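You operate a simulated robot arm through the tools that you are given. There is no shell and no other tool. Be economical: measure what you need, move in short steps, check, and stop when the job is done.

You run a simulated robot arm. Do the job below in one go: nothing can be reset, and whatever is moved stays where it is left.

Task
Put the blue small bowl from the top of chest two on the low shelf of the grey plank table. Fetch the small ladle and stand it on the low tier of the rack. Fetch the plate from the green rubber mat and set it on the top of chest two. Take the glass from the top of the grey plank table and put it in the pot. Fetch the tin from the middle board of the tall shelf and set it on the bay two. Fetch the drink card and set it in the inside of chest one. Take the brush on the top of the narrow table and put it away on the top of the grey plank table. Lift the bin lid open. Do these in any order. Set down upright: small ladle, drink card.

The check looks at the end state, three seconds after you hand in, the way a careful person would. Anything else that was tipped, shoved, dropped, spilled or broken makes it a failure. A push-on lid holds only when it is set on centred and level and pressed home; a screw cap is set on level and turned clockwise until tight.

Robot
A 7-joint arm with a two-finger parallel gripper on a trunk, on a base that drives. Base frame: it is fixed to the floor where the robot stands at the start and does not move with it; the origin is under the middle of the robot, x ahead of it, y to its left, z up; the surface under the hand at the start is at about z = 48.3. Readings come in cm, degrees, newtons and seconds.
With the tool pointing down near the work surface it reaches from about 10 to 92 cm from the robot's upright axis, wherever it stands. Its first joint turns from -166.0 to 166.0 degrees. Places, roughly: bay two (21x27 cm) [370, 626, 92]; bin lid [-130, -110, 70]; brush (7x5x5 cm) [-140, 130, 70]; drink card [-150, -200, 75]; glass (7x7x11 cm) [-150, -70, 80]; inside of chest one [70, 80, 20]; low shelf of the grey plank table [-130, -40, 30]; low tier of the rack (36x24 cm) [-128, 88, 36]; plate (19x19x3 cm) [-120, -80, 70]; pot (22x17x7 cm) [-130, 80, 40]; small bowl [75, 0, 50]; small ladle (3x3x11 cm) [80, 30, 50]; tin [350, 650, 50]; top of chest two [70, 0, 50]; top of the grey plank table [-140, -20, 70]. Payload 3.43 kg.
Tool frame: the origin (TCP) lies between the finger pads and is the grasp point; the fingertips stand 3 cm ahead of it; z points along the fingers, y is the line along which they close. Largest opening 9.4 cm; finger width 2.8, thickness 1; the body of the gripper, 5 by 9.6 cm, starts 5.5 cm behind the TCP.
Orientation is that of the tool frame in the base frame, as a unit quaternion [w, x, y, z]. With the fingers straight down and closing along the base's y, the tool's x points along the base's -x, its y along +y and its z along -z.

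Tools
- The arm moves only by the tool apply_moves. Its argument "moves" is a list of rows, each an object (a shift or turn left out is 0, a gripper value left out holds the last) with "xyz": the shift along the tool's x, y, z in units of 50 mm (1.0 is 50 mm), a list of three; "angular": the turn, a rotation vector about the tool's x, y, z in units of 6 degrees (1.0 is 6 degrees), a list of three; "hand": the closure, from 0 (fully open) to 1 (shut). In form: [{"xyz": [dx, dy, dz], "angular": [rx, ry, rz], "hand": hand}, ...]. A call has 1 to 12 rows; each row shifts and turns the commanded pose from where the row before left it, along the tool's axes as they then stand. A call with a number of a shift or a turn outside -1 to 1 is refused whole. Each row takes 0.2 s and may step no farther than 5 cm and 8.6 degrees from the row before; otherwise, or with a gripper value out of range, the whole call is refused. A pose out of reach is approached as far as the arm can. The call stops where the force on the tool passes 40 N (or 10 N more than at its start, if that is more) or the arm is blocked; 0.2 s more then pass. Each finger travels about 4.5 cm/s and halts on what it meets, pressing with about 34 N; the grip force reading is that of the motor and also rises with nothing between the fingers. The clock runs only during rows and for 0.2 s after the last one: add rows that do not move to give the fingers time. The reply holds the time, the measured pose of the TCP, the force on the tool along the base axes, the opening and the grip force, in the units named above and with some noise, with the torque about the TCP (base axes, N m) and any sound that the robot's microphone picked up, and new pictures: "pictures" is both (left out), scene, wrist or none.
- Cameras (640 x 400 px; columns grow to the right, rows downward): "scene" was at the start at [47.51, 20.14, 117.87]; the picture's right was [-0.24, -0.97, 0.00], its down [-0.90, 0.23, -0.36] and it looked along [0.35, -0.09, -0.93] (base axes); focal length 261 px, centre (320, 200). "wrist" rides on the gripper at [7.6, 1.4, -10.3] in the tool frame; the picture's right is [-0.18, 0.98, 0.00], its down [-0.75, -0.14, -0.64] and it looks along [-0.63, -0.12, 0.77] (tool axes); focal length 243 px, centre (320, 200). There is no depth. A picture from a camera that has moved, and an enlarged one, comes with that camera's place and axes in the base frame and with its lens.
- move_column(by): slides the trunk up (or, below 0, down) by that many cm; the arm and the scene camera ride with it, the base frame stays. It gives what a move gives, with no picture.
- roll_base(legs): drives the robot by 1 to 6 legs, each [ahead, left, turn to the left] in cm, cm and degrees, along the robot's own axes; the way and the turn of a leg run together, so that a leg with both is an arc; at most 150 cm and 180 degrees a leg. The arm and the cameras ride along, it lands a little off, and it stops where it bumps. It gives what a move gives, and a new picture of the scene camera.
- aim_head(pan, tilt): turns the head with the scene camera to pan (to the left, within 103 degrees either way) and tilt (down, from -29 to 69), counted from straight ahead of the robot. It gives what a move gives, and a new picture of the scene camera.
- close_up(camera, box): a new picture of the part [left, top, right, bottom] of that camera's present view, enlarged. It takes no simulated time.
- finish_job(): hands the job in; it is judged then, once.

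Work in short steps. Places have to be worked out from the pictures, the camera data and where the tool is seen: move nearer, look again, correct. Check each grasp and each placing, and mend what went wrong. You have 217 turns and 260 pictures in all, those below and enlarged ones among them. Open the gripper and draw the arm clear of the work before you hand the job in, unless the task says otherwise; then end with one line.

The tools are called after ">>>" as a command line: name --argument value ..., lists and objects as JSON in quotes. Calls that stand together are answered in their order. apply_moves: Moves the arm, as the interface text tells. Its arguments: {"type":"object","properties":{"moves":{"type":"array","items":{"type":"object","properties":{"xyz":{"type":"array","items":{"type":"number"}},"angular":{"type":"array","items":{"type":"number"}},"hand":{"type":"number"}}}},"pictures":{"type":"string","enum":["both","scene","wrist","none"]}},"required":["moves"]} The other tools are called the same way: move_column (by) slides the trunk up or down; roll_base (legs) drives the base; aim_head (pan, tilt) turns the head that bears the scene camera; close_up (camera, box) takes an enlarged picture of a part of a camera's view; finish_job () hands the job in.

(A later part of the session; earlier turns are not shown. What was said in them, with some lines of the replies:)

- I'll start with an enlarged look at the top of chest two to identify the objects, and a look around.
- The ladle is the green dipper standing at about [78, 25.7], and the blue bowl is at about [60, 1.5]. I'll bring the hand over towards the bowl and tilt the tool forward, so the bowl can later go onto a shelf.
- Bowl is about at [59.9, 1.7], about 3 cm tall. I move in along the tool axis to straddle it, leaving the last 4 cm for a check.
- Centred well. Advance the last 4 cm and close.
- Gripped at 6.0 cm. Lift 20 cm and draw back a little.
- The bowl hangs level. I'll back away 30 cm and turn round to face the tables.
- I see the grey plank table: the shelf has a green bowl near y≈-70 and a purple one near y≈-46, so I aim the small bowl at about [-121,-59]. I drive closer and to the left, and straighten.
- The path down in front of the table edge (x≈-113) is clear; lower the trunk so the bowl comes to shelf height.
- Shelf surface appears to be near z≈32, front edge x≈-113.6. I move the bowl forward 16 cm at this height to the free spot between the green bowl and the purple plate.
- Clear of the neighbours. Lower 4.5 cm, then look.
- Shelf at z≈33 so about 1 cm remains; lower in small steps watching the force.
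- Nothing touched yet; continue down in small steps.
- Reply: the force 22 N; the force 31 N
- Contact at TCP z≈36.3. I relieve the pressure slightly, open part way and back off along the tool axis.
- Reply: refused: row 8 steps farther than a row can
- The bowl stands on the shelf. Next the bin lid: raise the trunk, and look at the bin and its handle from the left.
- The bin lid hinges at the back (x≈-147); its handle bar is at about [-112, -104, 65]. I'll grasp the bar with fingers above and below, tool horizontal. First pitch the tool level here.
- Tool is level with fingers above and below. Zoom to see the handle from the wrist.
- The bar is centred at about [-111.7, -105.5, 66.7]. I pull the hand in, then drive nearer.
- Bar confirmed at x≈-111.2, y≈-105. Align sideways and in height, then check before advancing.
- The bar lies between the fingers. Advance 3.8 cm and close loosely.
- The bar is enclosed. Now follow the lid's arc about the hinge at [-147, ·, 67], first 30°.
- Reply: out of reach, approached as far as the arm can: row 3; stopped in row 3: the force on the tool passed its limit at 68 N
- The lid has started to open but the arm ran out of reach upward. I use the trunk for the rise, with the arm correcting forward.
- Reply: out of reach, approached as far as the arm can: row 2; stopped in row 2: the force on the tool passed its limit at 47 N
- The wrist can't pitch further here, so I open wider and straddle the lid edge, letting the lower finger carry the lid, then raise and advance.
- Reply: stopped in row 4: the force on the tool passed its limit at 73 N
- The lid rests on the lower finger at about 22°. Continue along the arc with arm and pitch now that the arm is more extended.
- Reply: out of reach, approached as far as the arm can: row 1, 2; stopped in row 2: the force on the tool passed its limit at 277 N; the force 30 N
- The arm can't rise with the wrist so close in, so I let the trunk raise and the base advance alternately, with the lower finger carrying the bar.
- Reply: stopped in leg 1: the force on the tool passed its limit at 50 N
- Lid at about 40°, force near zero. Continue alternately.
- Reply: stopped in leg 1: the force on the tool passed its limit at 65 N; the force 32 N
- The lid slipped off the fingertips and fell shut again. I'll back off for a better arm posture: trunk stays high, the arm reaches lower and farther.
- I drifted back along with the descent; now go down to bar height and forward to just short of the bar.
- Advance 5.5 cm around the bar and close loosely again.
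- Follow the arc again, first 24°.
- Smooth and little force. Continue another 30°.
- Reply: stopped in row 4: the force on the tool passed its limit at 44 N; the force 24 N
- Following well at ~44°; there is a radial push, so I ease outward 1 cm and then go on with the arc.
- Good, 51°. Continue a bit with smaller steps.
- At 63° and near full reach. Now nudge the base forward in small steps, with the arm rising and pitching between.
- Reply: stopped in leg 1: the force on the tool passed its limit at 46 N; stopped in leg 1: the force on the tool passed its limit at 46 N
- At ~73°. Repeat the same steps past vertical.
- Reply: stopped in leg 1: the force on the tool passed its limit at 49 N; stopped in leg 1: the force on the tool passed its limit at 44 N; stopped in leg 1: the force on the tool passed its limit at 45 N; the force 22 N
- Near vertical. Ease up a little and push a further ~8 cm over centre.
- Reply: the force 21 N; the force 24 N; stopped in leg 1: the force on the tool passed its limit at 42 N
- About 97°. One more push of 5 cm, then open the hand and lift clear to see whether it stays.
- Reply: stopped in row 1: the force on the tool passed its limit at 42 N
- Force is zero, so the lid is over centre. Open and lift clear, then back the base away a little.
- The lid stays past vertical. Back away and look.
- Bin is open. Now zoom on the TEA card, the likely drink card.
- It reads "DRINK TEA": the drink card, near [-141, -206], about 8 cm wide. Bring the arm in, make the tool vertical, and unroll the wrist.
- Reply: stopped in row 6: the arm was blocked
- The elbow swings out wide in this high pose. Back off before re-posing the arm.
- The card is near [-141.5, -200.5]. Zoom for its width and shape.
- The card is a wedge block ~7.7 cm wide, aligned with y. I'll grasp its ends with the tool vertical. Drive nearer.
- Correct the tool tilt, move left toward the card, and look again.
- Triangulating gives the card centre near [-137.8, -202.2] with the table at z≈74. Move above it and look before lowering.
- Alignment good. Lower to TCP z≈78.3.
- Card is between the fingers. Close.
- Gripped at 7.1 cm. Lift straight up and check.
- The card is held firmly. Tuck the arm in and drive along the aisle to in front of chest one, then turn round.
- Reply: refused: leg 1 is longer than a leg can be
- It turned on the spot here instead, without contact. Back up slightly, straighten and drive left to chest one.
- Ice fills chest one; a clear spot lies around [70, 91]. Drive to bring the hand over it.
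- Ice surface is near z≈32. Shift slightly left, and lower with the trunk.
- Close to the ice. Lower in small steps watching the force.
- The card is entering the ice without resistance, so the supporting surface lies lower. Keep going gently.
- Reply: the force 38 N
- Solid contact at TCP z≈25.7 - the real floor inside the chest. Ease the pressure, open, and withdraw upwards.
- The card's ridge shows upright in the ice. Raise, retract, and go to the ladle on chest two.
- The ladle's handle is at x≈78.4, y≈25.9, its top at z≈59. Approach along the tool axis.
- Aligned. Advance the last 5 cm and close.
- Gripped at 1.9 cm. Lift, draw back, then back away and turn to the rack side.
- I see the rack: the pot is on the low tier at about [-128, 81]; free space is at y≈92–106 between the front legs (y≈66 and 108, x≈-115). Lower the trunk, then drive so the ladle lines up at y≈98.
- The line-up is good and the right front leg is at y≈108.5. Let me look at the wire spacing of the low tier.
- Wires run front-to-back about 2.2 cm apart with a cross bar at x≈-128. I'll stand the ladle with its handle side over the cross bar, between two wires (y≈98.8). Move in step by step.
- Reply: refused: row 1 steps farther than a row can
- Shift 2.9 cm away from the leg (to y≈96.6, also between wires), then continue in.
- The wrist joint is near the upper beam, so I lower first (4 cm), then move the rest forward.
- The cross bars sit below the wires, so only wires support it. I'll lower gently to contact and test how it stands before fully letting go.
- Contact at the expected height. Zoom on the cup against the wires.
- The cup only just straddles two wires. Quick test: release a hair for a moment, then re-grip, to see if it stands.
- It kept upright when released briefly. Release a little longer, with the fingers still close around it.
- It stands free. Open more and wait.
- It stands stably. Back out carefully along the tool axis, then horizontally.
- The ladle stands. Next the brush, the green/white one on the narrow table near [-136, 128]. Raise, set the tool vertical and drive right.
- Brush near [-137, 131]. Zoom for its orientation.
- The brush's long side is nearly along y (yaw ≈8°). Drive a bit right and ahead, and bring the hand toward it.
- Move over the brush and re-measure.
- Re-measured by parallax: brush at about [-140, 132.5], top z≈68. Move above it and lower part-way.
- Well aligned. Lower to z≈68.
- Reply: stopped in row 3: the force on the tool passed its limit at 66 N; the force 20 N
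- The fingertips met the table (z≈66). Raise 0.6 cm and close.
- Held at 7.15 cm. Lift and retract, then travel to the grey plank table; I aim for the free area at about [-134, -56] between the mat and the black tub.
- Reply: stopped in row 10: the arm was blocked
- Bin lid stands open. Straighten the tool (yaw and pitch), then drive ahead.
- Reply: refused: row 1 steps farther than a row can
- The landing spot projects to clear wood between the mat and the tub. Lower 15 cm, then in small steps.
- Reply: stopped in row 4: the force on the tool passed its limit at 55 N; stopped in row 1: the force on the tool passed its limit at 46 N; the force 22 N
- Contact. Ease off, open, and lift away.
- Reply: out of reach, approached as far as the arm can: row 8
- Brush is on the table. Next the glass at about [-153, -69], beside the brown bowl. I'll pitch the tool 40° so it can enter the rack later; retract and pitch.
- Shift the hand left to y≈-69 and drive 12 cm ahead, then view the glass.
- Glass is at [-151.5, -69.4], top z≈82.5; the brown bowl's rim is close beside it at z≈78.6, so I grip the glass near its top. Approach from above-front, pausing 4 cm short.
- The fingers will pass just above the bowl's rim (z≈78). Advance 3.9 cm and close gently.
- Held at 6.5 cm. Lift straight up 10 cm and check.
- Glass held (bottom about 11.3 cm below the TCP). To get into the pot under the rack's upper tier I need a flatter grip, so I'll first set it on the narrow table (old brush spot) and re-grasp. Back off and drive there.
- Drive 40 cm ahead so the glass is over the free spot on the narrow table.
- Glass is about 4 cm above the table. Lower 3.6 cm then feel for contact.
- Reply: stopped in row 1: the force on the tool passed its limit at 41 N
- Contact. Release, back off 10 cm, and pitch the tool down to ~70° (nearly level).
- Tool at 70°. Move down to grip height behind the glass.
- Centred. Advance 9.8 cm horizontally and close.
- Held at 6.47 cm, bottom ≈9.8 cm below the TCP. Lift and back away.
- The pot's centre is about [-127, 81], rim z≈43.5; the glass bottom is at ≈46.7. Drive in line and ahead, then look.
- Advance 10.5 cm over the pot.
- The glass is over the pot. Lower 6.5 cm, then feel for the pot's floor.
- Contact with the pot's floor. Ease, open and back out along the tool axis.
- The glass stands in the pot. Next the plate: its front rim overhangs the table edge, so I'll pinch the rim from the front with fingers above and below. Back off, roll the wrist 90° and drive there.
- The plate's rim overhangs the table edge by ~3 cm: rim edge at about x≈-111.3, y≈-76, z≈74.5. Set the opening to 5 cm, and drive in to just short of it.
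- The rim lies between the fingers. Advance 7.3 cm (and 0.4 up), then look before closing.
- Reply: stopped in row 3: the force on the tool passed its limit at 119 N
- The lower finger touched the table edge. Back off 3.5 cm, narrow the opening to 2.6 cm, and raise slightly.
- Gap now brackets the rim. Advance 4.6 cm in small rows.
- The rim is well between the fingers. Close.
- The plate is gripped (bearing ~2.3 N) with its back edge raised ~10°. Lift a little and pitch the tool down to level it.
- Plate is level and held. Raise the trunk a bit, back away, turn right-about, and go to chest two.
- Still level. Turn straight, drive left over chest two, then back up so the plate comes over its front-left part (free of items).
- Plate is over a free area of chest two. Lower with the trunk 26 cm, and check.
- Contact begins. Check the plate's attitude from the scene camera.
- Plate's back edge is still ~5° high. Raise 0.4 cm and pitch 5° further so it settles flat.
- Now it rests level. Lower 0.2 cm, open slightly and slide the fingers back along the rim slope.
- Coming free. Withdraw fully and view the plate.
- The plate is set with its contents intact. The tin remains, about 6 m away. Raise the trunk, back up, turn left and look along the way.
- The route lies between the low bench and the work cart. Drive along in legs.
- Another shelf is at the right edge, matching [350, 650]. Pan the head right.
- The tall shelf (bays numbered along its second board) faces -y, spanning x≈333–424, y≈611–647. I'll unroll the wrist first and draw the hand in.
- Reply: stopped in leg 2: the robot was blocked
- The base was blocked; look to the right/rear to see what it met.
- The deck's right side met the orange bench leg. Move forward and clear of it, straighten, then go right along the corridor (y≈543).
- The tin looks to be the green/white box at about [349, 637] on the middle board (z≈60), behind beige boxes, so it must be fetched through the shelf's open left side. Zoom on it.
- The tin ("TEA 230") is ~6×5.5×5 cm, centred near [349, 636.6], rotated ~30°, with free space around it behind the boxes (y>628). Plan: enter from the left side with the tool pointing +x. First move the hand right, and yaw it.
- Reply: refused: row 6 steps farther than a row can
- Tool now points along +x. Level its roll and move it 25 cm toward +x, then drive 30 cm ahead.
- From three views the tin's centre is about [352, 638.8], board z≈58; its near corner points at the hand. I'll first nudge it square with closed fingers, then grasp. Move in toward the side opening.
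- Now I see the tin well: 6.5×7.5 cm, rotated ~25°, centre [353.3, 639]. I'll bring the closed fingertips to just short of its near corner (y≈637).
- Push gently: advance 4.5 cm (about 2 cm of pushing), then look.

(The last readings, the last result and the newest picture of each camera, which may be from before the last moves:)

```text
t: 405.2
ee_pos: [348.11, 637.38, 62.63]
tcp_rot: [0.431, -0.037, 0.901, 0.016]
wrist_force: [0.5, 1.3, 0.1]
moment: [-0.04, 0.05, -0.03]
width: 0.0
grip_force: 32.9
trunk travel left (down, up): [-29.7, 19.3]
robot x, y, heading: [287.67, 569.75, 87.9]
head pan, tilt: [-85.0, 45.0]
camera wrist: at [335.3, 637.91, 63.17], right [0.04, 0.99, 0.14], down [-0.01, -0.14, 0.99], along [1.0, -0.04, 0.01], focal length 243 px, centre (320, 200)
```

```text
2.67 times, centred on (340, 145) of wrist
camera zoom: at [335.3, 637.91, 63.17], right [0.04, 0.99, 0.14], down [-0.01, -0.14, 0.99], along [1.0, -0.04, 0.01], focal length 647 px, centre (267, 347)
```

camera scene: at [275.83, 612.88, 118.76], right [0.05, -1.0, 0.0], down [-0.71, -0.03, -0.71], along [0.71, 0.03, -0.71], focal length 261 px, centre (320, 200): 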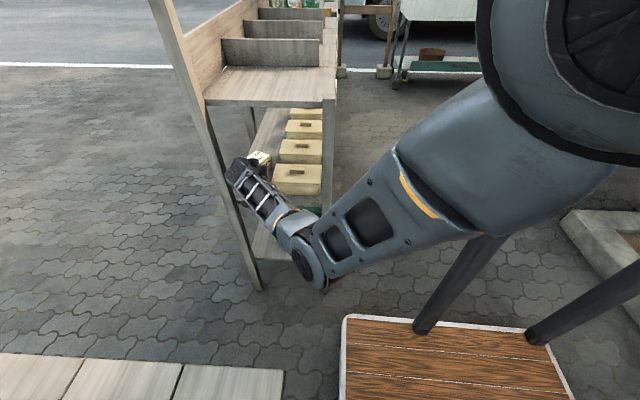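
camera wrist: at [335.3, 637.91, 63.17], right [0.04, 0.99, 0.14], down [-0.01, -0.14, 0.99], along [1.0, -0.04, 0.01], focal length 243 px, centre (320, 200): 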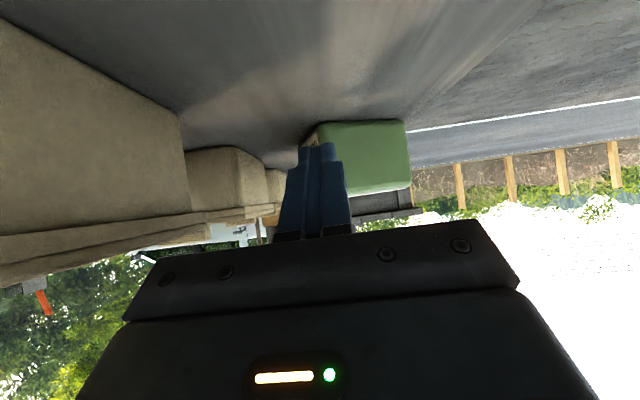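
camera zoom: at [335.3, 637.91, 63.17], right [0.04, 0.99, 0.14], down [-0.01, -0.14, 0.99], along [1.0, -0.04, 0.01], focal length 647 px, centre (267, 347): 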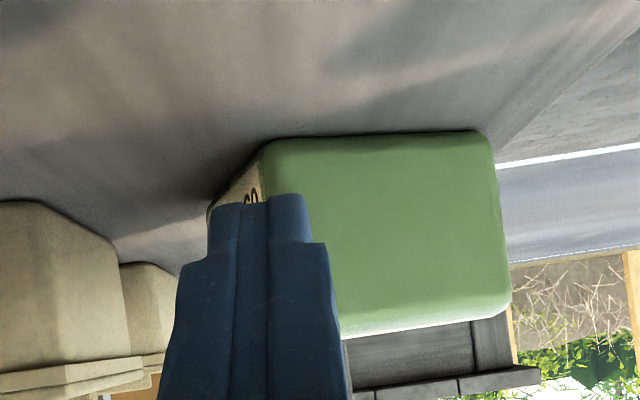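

The tin translated ~2.5 cm with little rotation. Pushing it a further 6 cm clears the leg so I can use a better yaw. Push along +x.

>>> apply_moves --moves '[{"xyz": [-0.25, -0.05, 0.31]}, {"xyz": [-0.25, -0.05, 0.31]}, {"xyz": [-0.25, -0.04, 0.31]}]' --pictures "wrist"

>>> close_up --camera "wrist" --box '[240, 70, 440, 220]'

```text
t: 406.0
ee_pos: [354.31, 636.96, 62.61]
tcp_rot: [0.43, -0.037, 0.902, 0.017]
wrist_force: [-0.1, -0.8, -0.7]
moment: [0.0, -0.02, 0.01]
width: 0.0
grip_force: 32.9
trunk travel left (down, up): [-29.7, 19.3]
robot x, y, heading: [287.62, 569.42, 87.4]
head pan, tilt: [-85.0, 45.0]
camera wrist: at [341.39, 637.52, 63.08], right [0.04, 0.99, 0.14], down [-0.01, -0.14, 0.99], along [1.0, -0.04, 0.01], focal length 243 px, centre (320, 200)
```

wrist: 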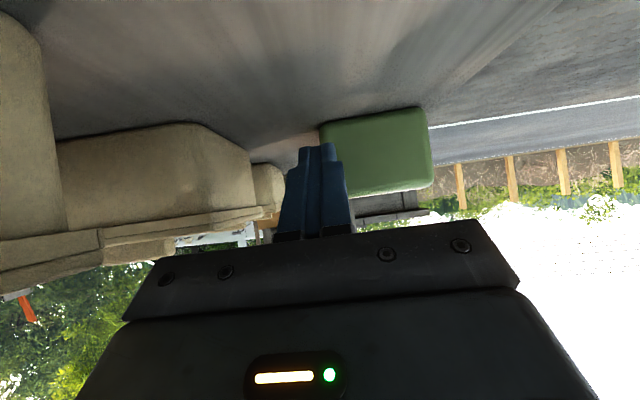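

```text
2.67 times, centred on (340, 145) of wrist
camera zoom: at [341.39, 637.52, 63.08], right [0.04, 0.99, 0.14], down [-0.01, -0.14, 0.99], along [1.0, -0.04, 0.01], focal length 647 px, centre (267, 347)
```

zoom: 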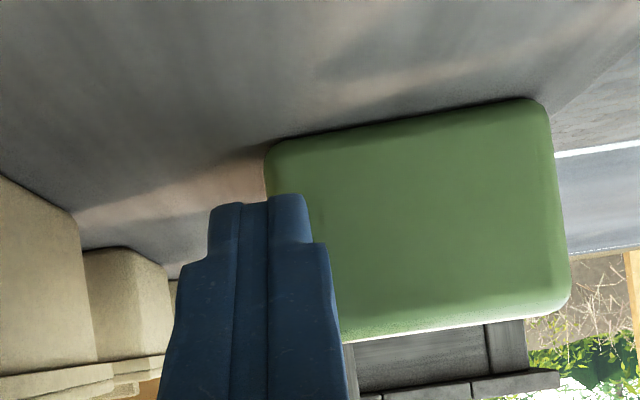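

The tin is now square to the hand (face along y≈637.7–644.4 at x≈358). Back off 3 cm, yaw +9° to keep the wrist away from the back leg, open, and shift to y≈639.

>>> apply_moves --moves '[{"xyz": [0.3, 0, -0.37]}, {"angular": [-0.58, 0, -0.47]}, {"angular": [-0.58, 0, -0.47]}, {"xyz": [0, 0.35, 0], "hand": 0.5}, {"hand": 0.0}, {}, {}, {}]' --pictures "both"

```text
t: 407.8
ee_pos: [351.5, 638.72, 62.32]
tcp_rot: [0.429, -0.106, 0.896, 0.05]
wrist_force: [-1.2, 0.2, 0.1]
moment: [-0.02, -0.01, 0.03]
width: 9.42
grip_force: 0.2
trunk travel left (down, up): [-29.7, 19.3]
robot x, y, heading: [287.84, 569.5, 87.8]
head pan, tilt: [-85.0, 45.0]
no pictures are left
```

No pictures remain, so I continue by measurement. Advance 9.7 cm along the tool's heading to straddle the tin and close; the width reading will tell.

>>> apply_moves --moves '[{"xyz": [-0.308, 0, 0.381]}, {"xyz": [-0.308, 0, 0.381]}, {"xyz": [-0.308, 0, 0.381]}, {"xyz": [-0.308, 0, 0.381]}]' --pictures "none"

>>> apply_moves --moves '[{"hand": 0.2}, {"hand": 0.35}, {"hand": 0.5}, {}, {}]' --pictures "none"

```text
t: 408.8
ee_pos: [356.47, 639.79, 62.63]
tcp_rot: [0.429, -0.106, 0.896, 0.051]
wrist_force: [0.1, 0.0, -0.8]
moment: [0.03, -0.02, -0.01]
width: 9.41
grip_force: 0.1
out of reach, approached as far as the arm can: row 3, 4
trunk travel left (down, up): [-29.7, 19.3]
robot x, y, heading: [287.5, 569.55, 87.8]
head pan, tilt: [-85.0, 45.0]
no pictures are left
```

```text
t: 410.0
ee_pos: [356.47, 639.87, 62.59]
tcp_rot: [0.428, -0.107, 0.896, 0.051]
wrist_force: [-0.7, 1.1, 1.7]
moment: [0.12, -0.04, -0.02]
width: 7.3
grip_force: 34.3
trunk travel left (down, up): [-29.7, 19.3]
robot x, y, heading: [287.89, 569.61, 87.9]
head pan, tilt: [-85.0, 45.0]
no pictures are left
```

The arm ran short of reach by ~4.7 cm, so the grip is only on the tin's front. Open, bring the command back to the measured pose, and shift the base instead.

>>> apply_moves --moves '[{"hand": 0.0}, {}, {}, {"xyz": [0.3, 0, -0.37]}, {"xyz": [0.3, 0, -0.37]}]' --pictures "none"

```text
t: 411.2
ee_pos: [351.78, 638.42, 62.38]
tcp_rot: [0.427, -0.107, 0.896, 0.05]
wrist_force: [0.0, 0.0, -0.3]
moment: [0.01, -0.01, 0.0]
width: 9.38
grip_force: 0.1
trunk travel left (down, up): [-29.7, 19.3]
robot x, y, heading: [287.82, 569.67, 87.5]
head pan, tilt: [-85.0, 45.0]
no pictures are left
```

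>>> roll_base --legs '[[1.5, -6, 0]]'

```text
t: 412.2
ee_pos: [358.02, 639.7, 62.3]
tcp_rot: [0.427, -0.106, 0.897, 0.05]
wrist_force: [-0.7, 0.5, 0.7]
moment: [0.01, 0.0, 0.0]
width: 9.4
grip_force: 0.0
trunk travel left (down, up): [-29.7, 19.3]
robot x, y, heading: [293.7, 570.76, 87.4]
head pan, tilt: [-85.0, 45.0]
```

>>> apply_moves --moves '[{"xyz": [-0.2, 0.03, 0.25]}, {"xyz": [-0.2, 0.03, 0.25]}]' --pictures "none"

>>> apply_moves --moves '[{"hand": 0.2}, {"hand": 0.35}, {"hand": 0.5}, {}, {}]' --pictures "none"

```text
t: 412.8
ee_pos: [361.11, 640.78, 62.25]
tcp_rot: [0.427, -0.107, 0.896, 0.051]
wrist_force: [-0.2, -0.1, 0.8]
moment: [0.0, 0.0, 0.05]
width: 9.42
grip_force: 0.1
trunk travel left (down, up): [-29.7, 19.3]
robot x, y, heading: [294.09, 570.83, 87.7]
head pan, tilt: [-85.0, 45.0]
no pictures are left
```

```text
t: 414.0
ee_pos: [361.19, 640.78, 62.22]
tcp_rot: [0.429, -0.105, 0.896, 0.05]
wrist_force: [0.8, 0.0, 1.0]
moment: [0.06, -0.11, -0.08]
width: 7.61
grip_force: 34.4
trunk travel left (down, up): [-29.7, 19.3]
robot x, y, heading: [293.82, 570.61, 87.6]
head pan, tilt: [-85.0, 45.0]
no pictures are left
```

Gripped at 7.6 cm. Lift 3 cm and check the load.

>>> apply_moves --moves '[{"xyz": [-0.16, 0, -0.13]}, {"xyz": [-0.16, 0, -0.13]}, {"xyz": [-0.16, 0, -0.13]}, {}, {}]' --pictures "none"

>>> apply_moves --moves '[{}]' --pictures "none"

```text
t: 415.2
ee_pos: [361.17, 640.77, 65.32]
tcp_rot: [0.428, -0.106, 0.896, 0.05]
wrist_force: [0.1, 0.0, -2.6]
moment: [-0.01, -0.03, -0.02]
width: 7.6
grip_force: 34.0
trunk travel left (down, up): [-29.7, 19.3]
robot x, y, heading: [293.93, 570.66, 87.7]
head pan, tilt: [-85.0, 45.0]
no pictures are left
```

```text
t: 415.6
ee_pos: [361.35, 640.81, 65.36]
tcp_rot: [0.428, -0.106, 0.896, 0.05]
wrist_force: [-0.5, 0.0, -1.9]
moment: [-0.05, 0.01, -0.02]
width: 7.61
grip_force: 33.9
trunk travel left (down, up): [-29.7, 19.3]
robot x, y, heading: [293.86, 571.1, 87.6]
head pan, tilt: [-85.0, 45.0]
no pictures are left
```

The tin is off the board (≈2.2 N load). Back out through the side along the tool's heading, 40 cm.

>>> apply_moves --moves '[{"xyz": [0.3, 0, -0.37]}, {"xyz": [0.6, 0, -0.74]}, {"xyz": [0.6, 0, -0.74]}, {"xyz": [0.6, 0, -0.74]}, {"xyz": [0.6, 0, -0.74]}]' --pictures "none"

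>>> apply_moves --moves '[{"xyz": [0.6, 0, -0.74]}, {"xyz": [0.6, 0, -0.74]}, {"xyz": [0.6, 0, -0.74]}, {"xyz": [0.6, 0, -0.74]}]' --pictures "none"

```text
t: 416.8
ee_pos: [339.98, 635.63, 65.25]
tcp_rot: [0.427, -0.107, 0.896, 0.051]
wrist_force: [-1.2, 0.2, -1.9]
moment: [0.01, -0.01, -0.01]
width: 7.6
grip_force: 34.5
trunk travel left (down, up): [-29.7, 19.3]
robot x, y, heading: [294.06, 570.75, 87.5]
head pan, tilt: [-85.0, 45.0]
no pictures are left
```

```text
t: 417.8
ee_pos: [321.5, 631.43, 65.5]
tcp_rot: [0.427, -0.105, 0.897, 0.049]
wrist_force: [0.1, 0.4, -2.3]
moment: [0.01, -0.02, -0.02]
width: 7.6
grip_force: 34.7
trunk travel left (down, up): [-29.7, 19.3]
robot x, y, heading: [293.74, 570.63, 87.3]
head pan, tilt: [-85.0, 45.0]
no pictures are left
```

Clear of the shelf. Back the base off, then yaw the tool back toward +y.

>>> roll_base --legs '[[-24, 0, 0]]'

>>> apply_moves --moves '[{"angular": [-0.777, 0, -0.629]}, {"angular": [-0.777, 0, -0.629]}, {"angular": [-0.777, 0, -0.629]}, {"angular": [-0.777, 0, -0.629]}, {"angular": [-0.777, 0, -0.629]}, {"angular": [-0.777, 0, -0.629]}]' --pictures "none"

>>> apply_moves --moves '[{"angular": [-0.777, 0, -0.629]}, {"angular": [-0.777, 0, -0.629]}, {"angular": [-0.777, 0, -0.629]}, {"angular": [-0.777, 0, -0.629]}, {"angular": [-0.777, 0, -0.629]}, {"angular": [-0.777, 0, -0.629]}]' --pictures "none"

```text
t: 419.6
ee_pos: [320.47, 607.11, 65.44]
tcp_rot: [0.428, -0.106, 0.896, 0.05]
wrist_force: [-0.1, 0.1, -3.1]
moment: [-0.02, 0.02, 0.0]
width: 7.59
grip_force: 34.1
trunk travel left (down, up): [-29.7, 19.3]
robot x, y, heading: [292.59, 546.68, 87.5]
head pan, tilt: [-85.0, 45.0]
```

```text
t: 421.0
ee_pos: [320.44, 607.31, 65.41]
tcp_rot: [0.39, -0.379, 0.819, 0.18]
wrist_force: [-0.1, -0.4, -2.0]
moment: [0.05, 0.01, 0.01]
width: 7.6
grip_force: 33.8
trunk travel left (down, up): [-29.7, 19.3]
robot x, y, heading: [292.75, 546.33, 87.6]
head pan, tilt: [-85.0, 45.0]
no pictures are left
```

```text
t: 422.4
ee_pos: [320.34, 607.28, 65.44]
tcp_rot: [0.316, -0.613, 0.663, 0.292]
wrist_force: [0.1, 0.0, -1.3]
moment: [-0.02, 0.04, -0.02]
width: 7.6
grip_force: 34.4
trunk travel left (down, up): [-29.7, 19.3]
robot x, y, heading: [292.67, 546.29, 87.6]
head pan, tilt: [-85.0, 45.0]
no pictures are left
```

Tool points to +y again. Back up further, straighten, move right to line up with bay two, and raise the trunk.

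>>> roll_base --legs '[[-26, 0, 2.4], [0, -49, 0]]'

>>> move_column --by 19.2

>>> apply_moves --moves '[{"xyz": [-0.35, 0, 0.1]}, {"xyz": [-0.6, 0, -0.1]}, {"xyz": [-0.6, 0, -0.1]}, {"xyz": [-0.6, 0, -0.1]}]' --pictures "none"

```text
t: 423.6
ee_pos: [320.17, 599.1, 65.45]
tcp_rot: [0.316, -0.614, 0.663, 0.291]
wrist_force: [0.2, 0.5, -1.0]
moment: [0.03, -0.01, -0.03]
width: 7.6
grip_force: 34.5
trunk travel left (down, up): [-29.7, 19.3]
robot x, y, heading: [292.48, 538.49, 88.1]
head pan, tilt: [-85.0, 45.0]
stopped in leg 1: the robot was blocked; the commanded pose is now the measured one
```

```text
t: 425.7
ee_pos: [320.08, 599.24, 84.6]
tcp_rot: [0.316, -0.615, 0.661, 0.292]
wrist_force: [-0.6, 0.3, -1.1]
moment: [0.02, 0.02, 0.01]
width: 7.61
grip_force: 34.1
trunk travel left (down, up): [-48.9, 0.1]
robot x, y, heading: [292.99, 538.7, 88.0]
head pan, tilt: [-85.0, 45.0]
```

```text
t: 426.7
ee_pos: [320.52, 605.19, 93.32]
tcp_rot: [0.316, -0.614, 0.662, 0.292]
wrist_force: [0.1, 0.1, -1.5]
moment: [0.0, 0.03, -0.02]
width: 7.58
grip_force: 34.2
trunk travel left (down, up): [-48.9, 0.1]
robot x, y, heading: [292.96, 538.53, 88.2]
head pan, tilt: [-85.0, 45.0]
no pictures are left
```

The base touched the bench behind again. Go a bit forward is not needed; pull the hand back a little and move right first.

>>> roll_base --legs '[[1, -22, 0]]'

>>> roll_base --legs '[[-18, 0, 1.8], [0, -27, 0]]'

```text
t: 428.4
ee_pos: [343.05, 605.44, 93.47]
tcp_rot: [0.316, -0.614, 0.663, 0.291]
wrist_force: [-0.1, 0.2, -1.1]
moment: [-0.01, -0.03, -0.01]
width: 7.6
grip_force: 33.9
trunk travel left (down, up): [-48.9, 0.1]
robot x, y, heading: [315.2, 538.41, 87.8]
head pan, tilt: [-85.0, 45.0]
```

```text
t: 431.5
ee_pos: [368.01, 587.86, 93.37]
tcp_rot: [0.312, -0.624, 0.653, 0.296]
wrist_force: [0.8, 0.4, -1.1]
moment: [-0.01, -0.02, -0.01]
width: 7.59
grip_force: 34.1
trunk travel left (down, up): [-48.9, 0.1]
robot x, y, heading: [342.04, 520.16, 89.7]
head pan, tilt: [-85.0, 45.0]
```

Lined up at x≈368. Raise to z≈99 while extending a little.

>>> apply_moves --moves '[{"xyz": [-0.5, 0, 0.02]}, {"xyz": [-0.5, 0, 0.03]}, {"xyz": [-0.5, 0, 0.03]}]' --pictures "none"

```text
t: 432.3
ee_pos: [368.37, 592.75, 98.84]
tcp_rot: [0.312, -0.623, 0.653, 0.297]
wrist_force: [-0.2, -0.6, -1.2]
moment: [-0.04, 0.01, 0.0]
width: 7.6
grip_force: 34.2
trunk travel left (down, up): [-48.9, 0.1]
robot x, y, heading: [342.12, 520.45, 89.6]
head pan, tilt: [-85.0, 45.0]
no pictures are left
```

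Height is good (tin bottom ≈94.5). Drive 32 cm ahead into bay two.

>>> roll_base --legs '[[20, 0, 0]]'

>>> roll_base --legs '[[12, 0, 0]]'

```text
t: 433.9
ee_pos: [368.6, 612.53, 98.92]
tcp_rot: [0.312, -0.623, 0.654, 0.295]
wrist_force: [0.0, 0.0, -2.7]
moment: [-0.04, -0.02, -0.03]
width: 7.6
grip_force: 34.2
trunk travel left (down, up): [-48.9, 0.1]
robot x, y, heading: [342.68, 539.81, 89.5]
head pan, tilt: [-85.0, 45.0]
```

```text
t: 435.1
ee_pos: [368.78, 624.44, 98.83]
tcp_rot: [0.311, -0.623, 0.654, 0.296]
wrist_force: [-0.1, -0.3, -1.5]
moment: [-0.03, 0.02, 0.03]
width: 7.59
grip_force: 34.1
trunk travel left (down, up): [-48.9, 0.1]
robot x, y, heading: [342.8, 551.99, 89.7]
head pan, tilt: [-85.0, 45.0]
```

No contact on the way. Lower in small steps feeling for the board.

>>> apply_moves --moves '[{"xyz": [0.093, 0, 0.075]}, {"xyz": [0.062, 0, 0.05]}, {"xyz": [0.062, 0, 0.05]}]' --pictures "none"

>>> apply_moves --moves '[{"xyz": [0.062, 0, 0.05]}, {"xyz": [0.062, 0, 0.05]}]' --pictures "none"

>>> apply_moves --moves '[{"xyz": [0.062, 0, 0.05]}]' --pictures "none"

```text
t: 435.9
ee_pos: [368.8, 624.46, 97.39]
tcp_rot: [0.312, -0.622, 0.655, 0.295]
wrist_force: [-0.4, -0.1, -1.3]
moment: [0.01, -0.01, -0.02]
width: 7.59
grip_force: 34.0
trunk travel left (down, up): [-48.9, 0.1]
robot x, y, heading: [342.21, 552.4, 89.2]
head pan, tilt: [-85.0, 45.0]
no pictures are left
```

```text
t: 436.5
ee_pos: [368.8, 624.51, 96.58]
tcp_rot: [0.312, -0.623, 0.654, 0.295]
wrist_force: [0.0, -0.1, -2.5]
moment: [-0.01, 0.01, -0.02]
width: 7.61
grip_force: 33.6
trunk travel left (down, up): [-48.9, 0.1]
robot x, y, heading: [342.65, 551.99, 89.5]
head pan, tilt: [-85.0, 45.0]
no pictures are left
```

```text
t: 436.9
ee_pos: [368.84, 624.51, 96.43]
tcp_rot: [0.314, -0.622, 0.654, 0.296]
wrist_force: [-0.1, -2.1, 9.9]
moment: [0.31, 0.39, 0.11]
width: 7.6
grip_force: 34.4
trunk travel left (down, up): [-48.9, 0.1]
robot x, y, heading: [342.54, 552.19, 89.1]
head pan, tilt: [-85.0, 45.0]
no pictures are left
```

Contact at the expected height. Ease, open and withdraw along the tool axis, then drive back.

>>> apply_moves --moves '[{"xyz": [-0.02, 0, -0.016]}, {"hand": 0.1}, {"hand": 0.0}, {}, {}, {"xyz": [0, 0, -0.3]}, {"xyz": [0.1, 0, -0.6]}, {"xyz": [0.2, 0, -0.6]}]' --pictures "none"

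>>> roll_base --legs '[[-22, 0, 0]]'

```text
t: 438.7
ee_pos: [368.32, 617.57, 99.81]
tcp_rot: [0.313, -0.622, 0.654, 0.296]
wrist_force: [0.3, 0.2, -0.5]
moment: [0.05, -0.05, -0.01]
width: 9.39
grip_force: 0.0
trunk travel left (down, up): [-48.9, 0.1]
robot x, y, heading: [342.28, 552.06, 89.4]
head pan, tilt: [-85.0, 45.0]
no pictures are left
```

```text
t: 440.4
ee_pos: [368.3, 595.58, 99.77]
tcp_rot: [0.312, -0.622, 0.655, 0.295]
wrist_force: [0.4, 0.2, 0.8]
moment: [0.0, -0.01, 0.04]
width: 9.39
grip_force: 0.0
trunk travel left (down, up): [-48.9, 0.1]
robot x, y, heading: [342.18, 529.88, 89.3]
head pan, tilt: [-85.0, 45.0]
```

The tin is released on bay two, the hand is open and the arm is clear. All eight jobs are carried out, so I hand in.

>>> finish_job

```text
The job is handed in.
```

I carried out all eight jobs and handed in, but my pictures ran out during the last one. I grasped and set down the tin on bay two by force and width readings alone, so its final position wasn't seen. The base also bumped the orange bench by the tall shelf twice. It looked undisturbed after the first bump; I couldn't check after the second.
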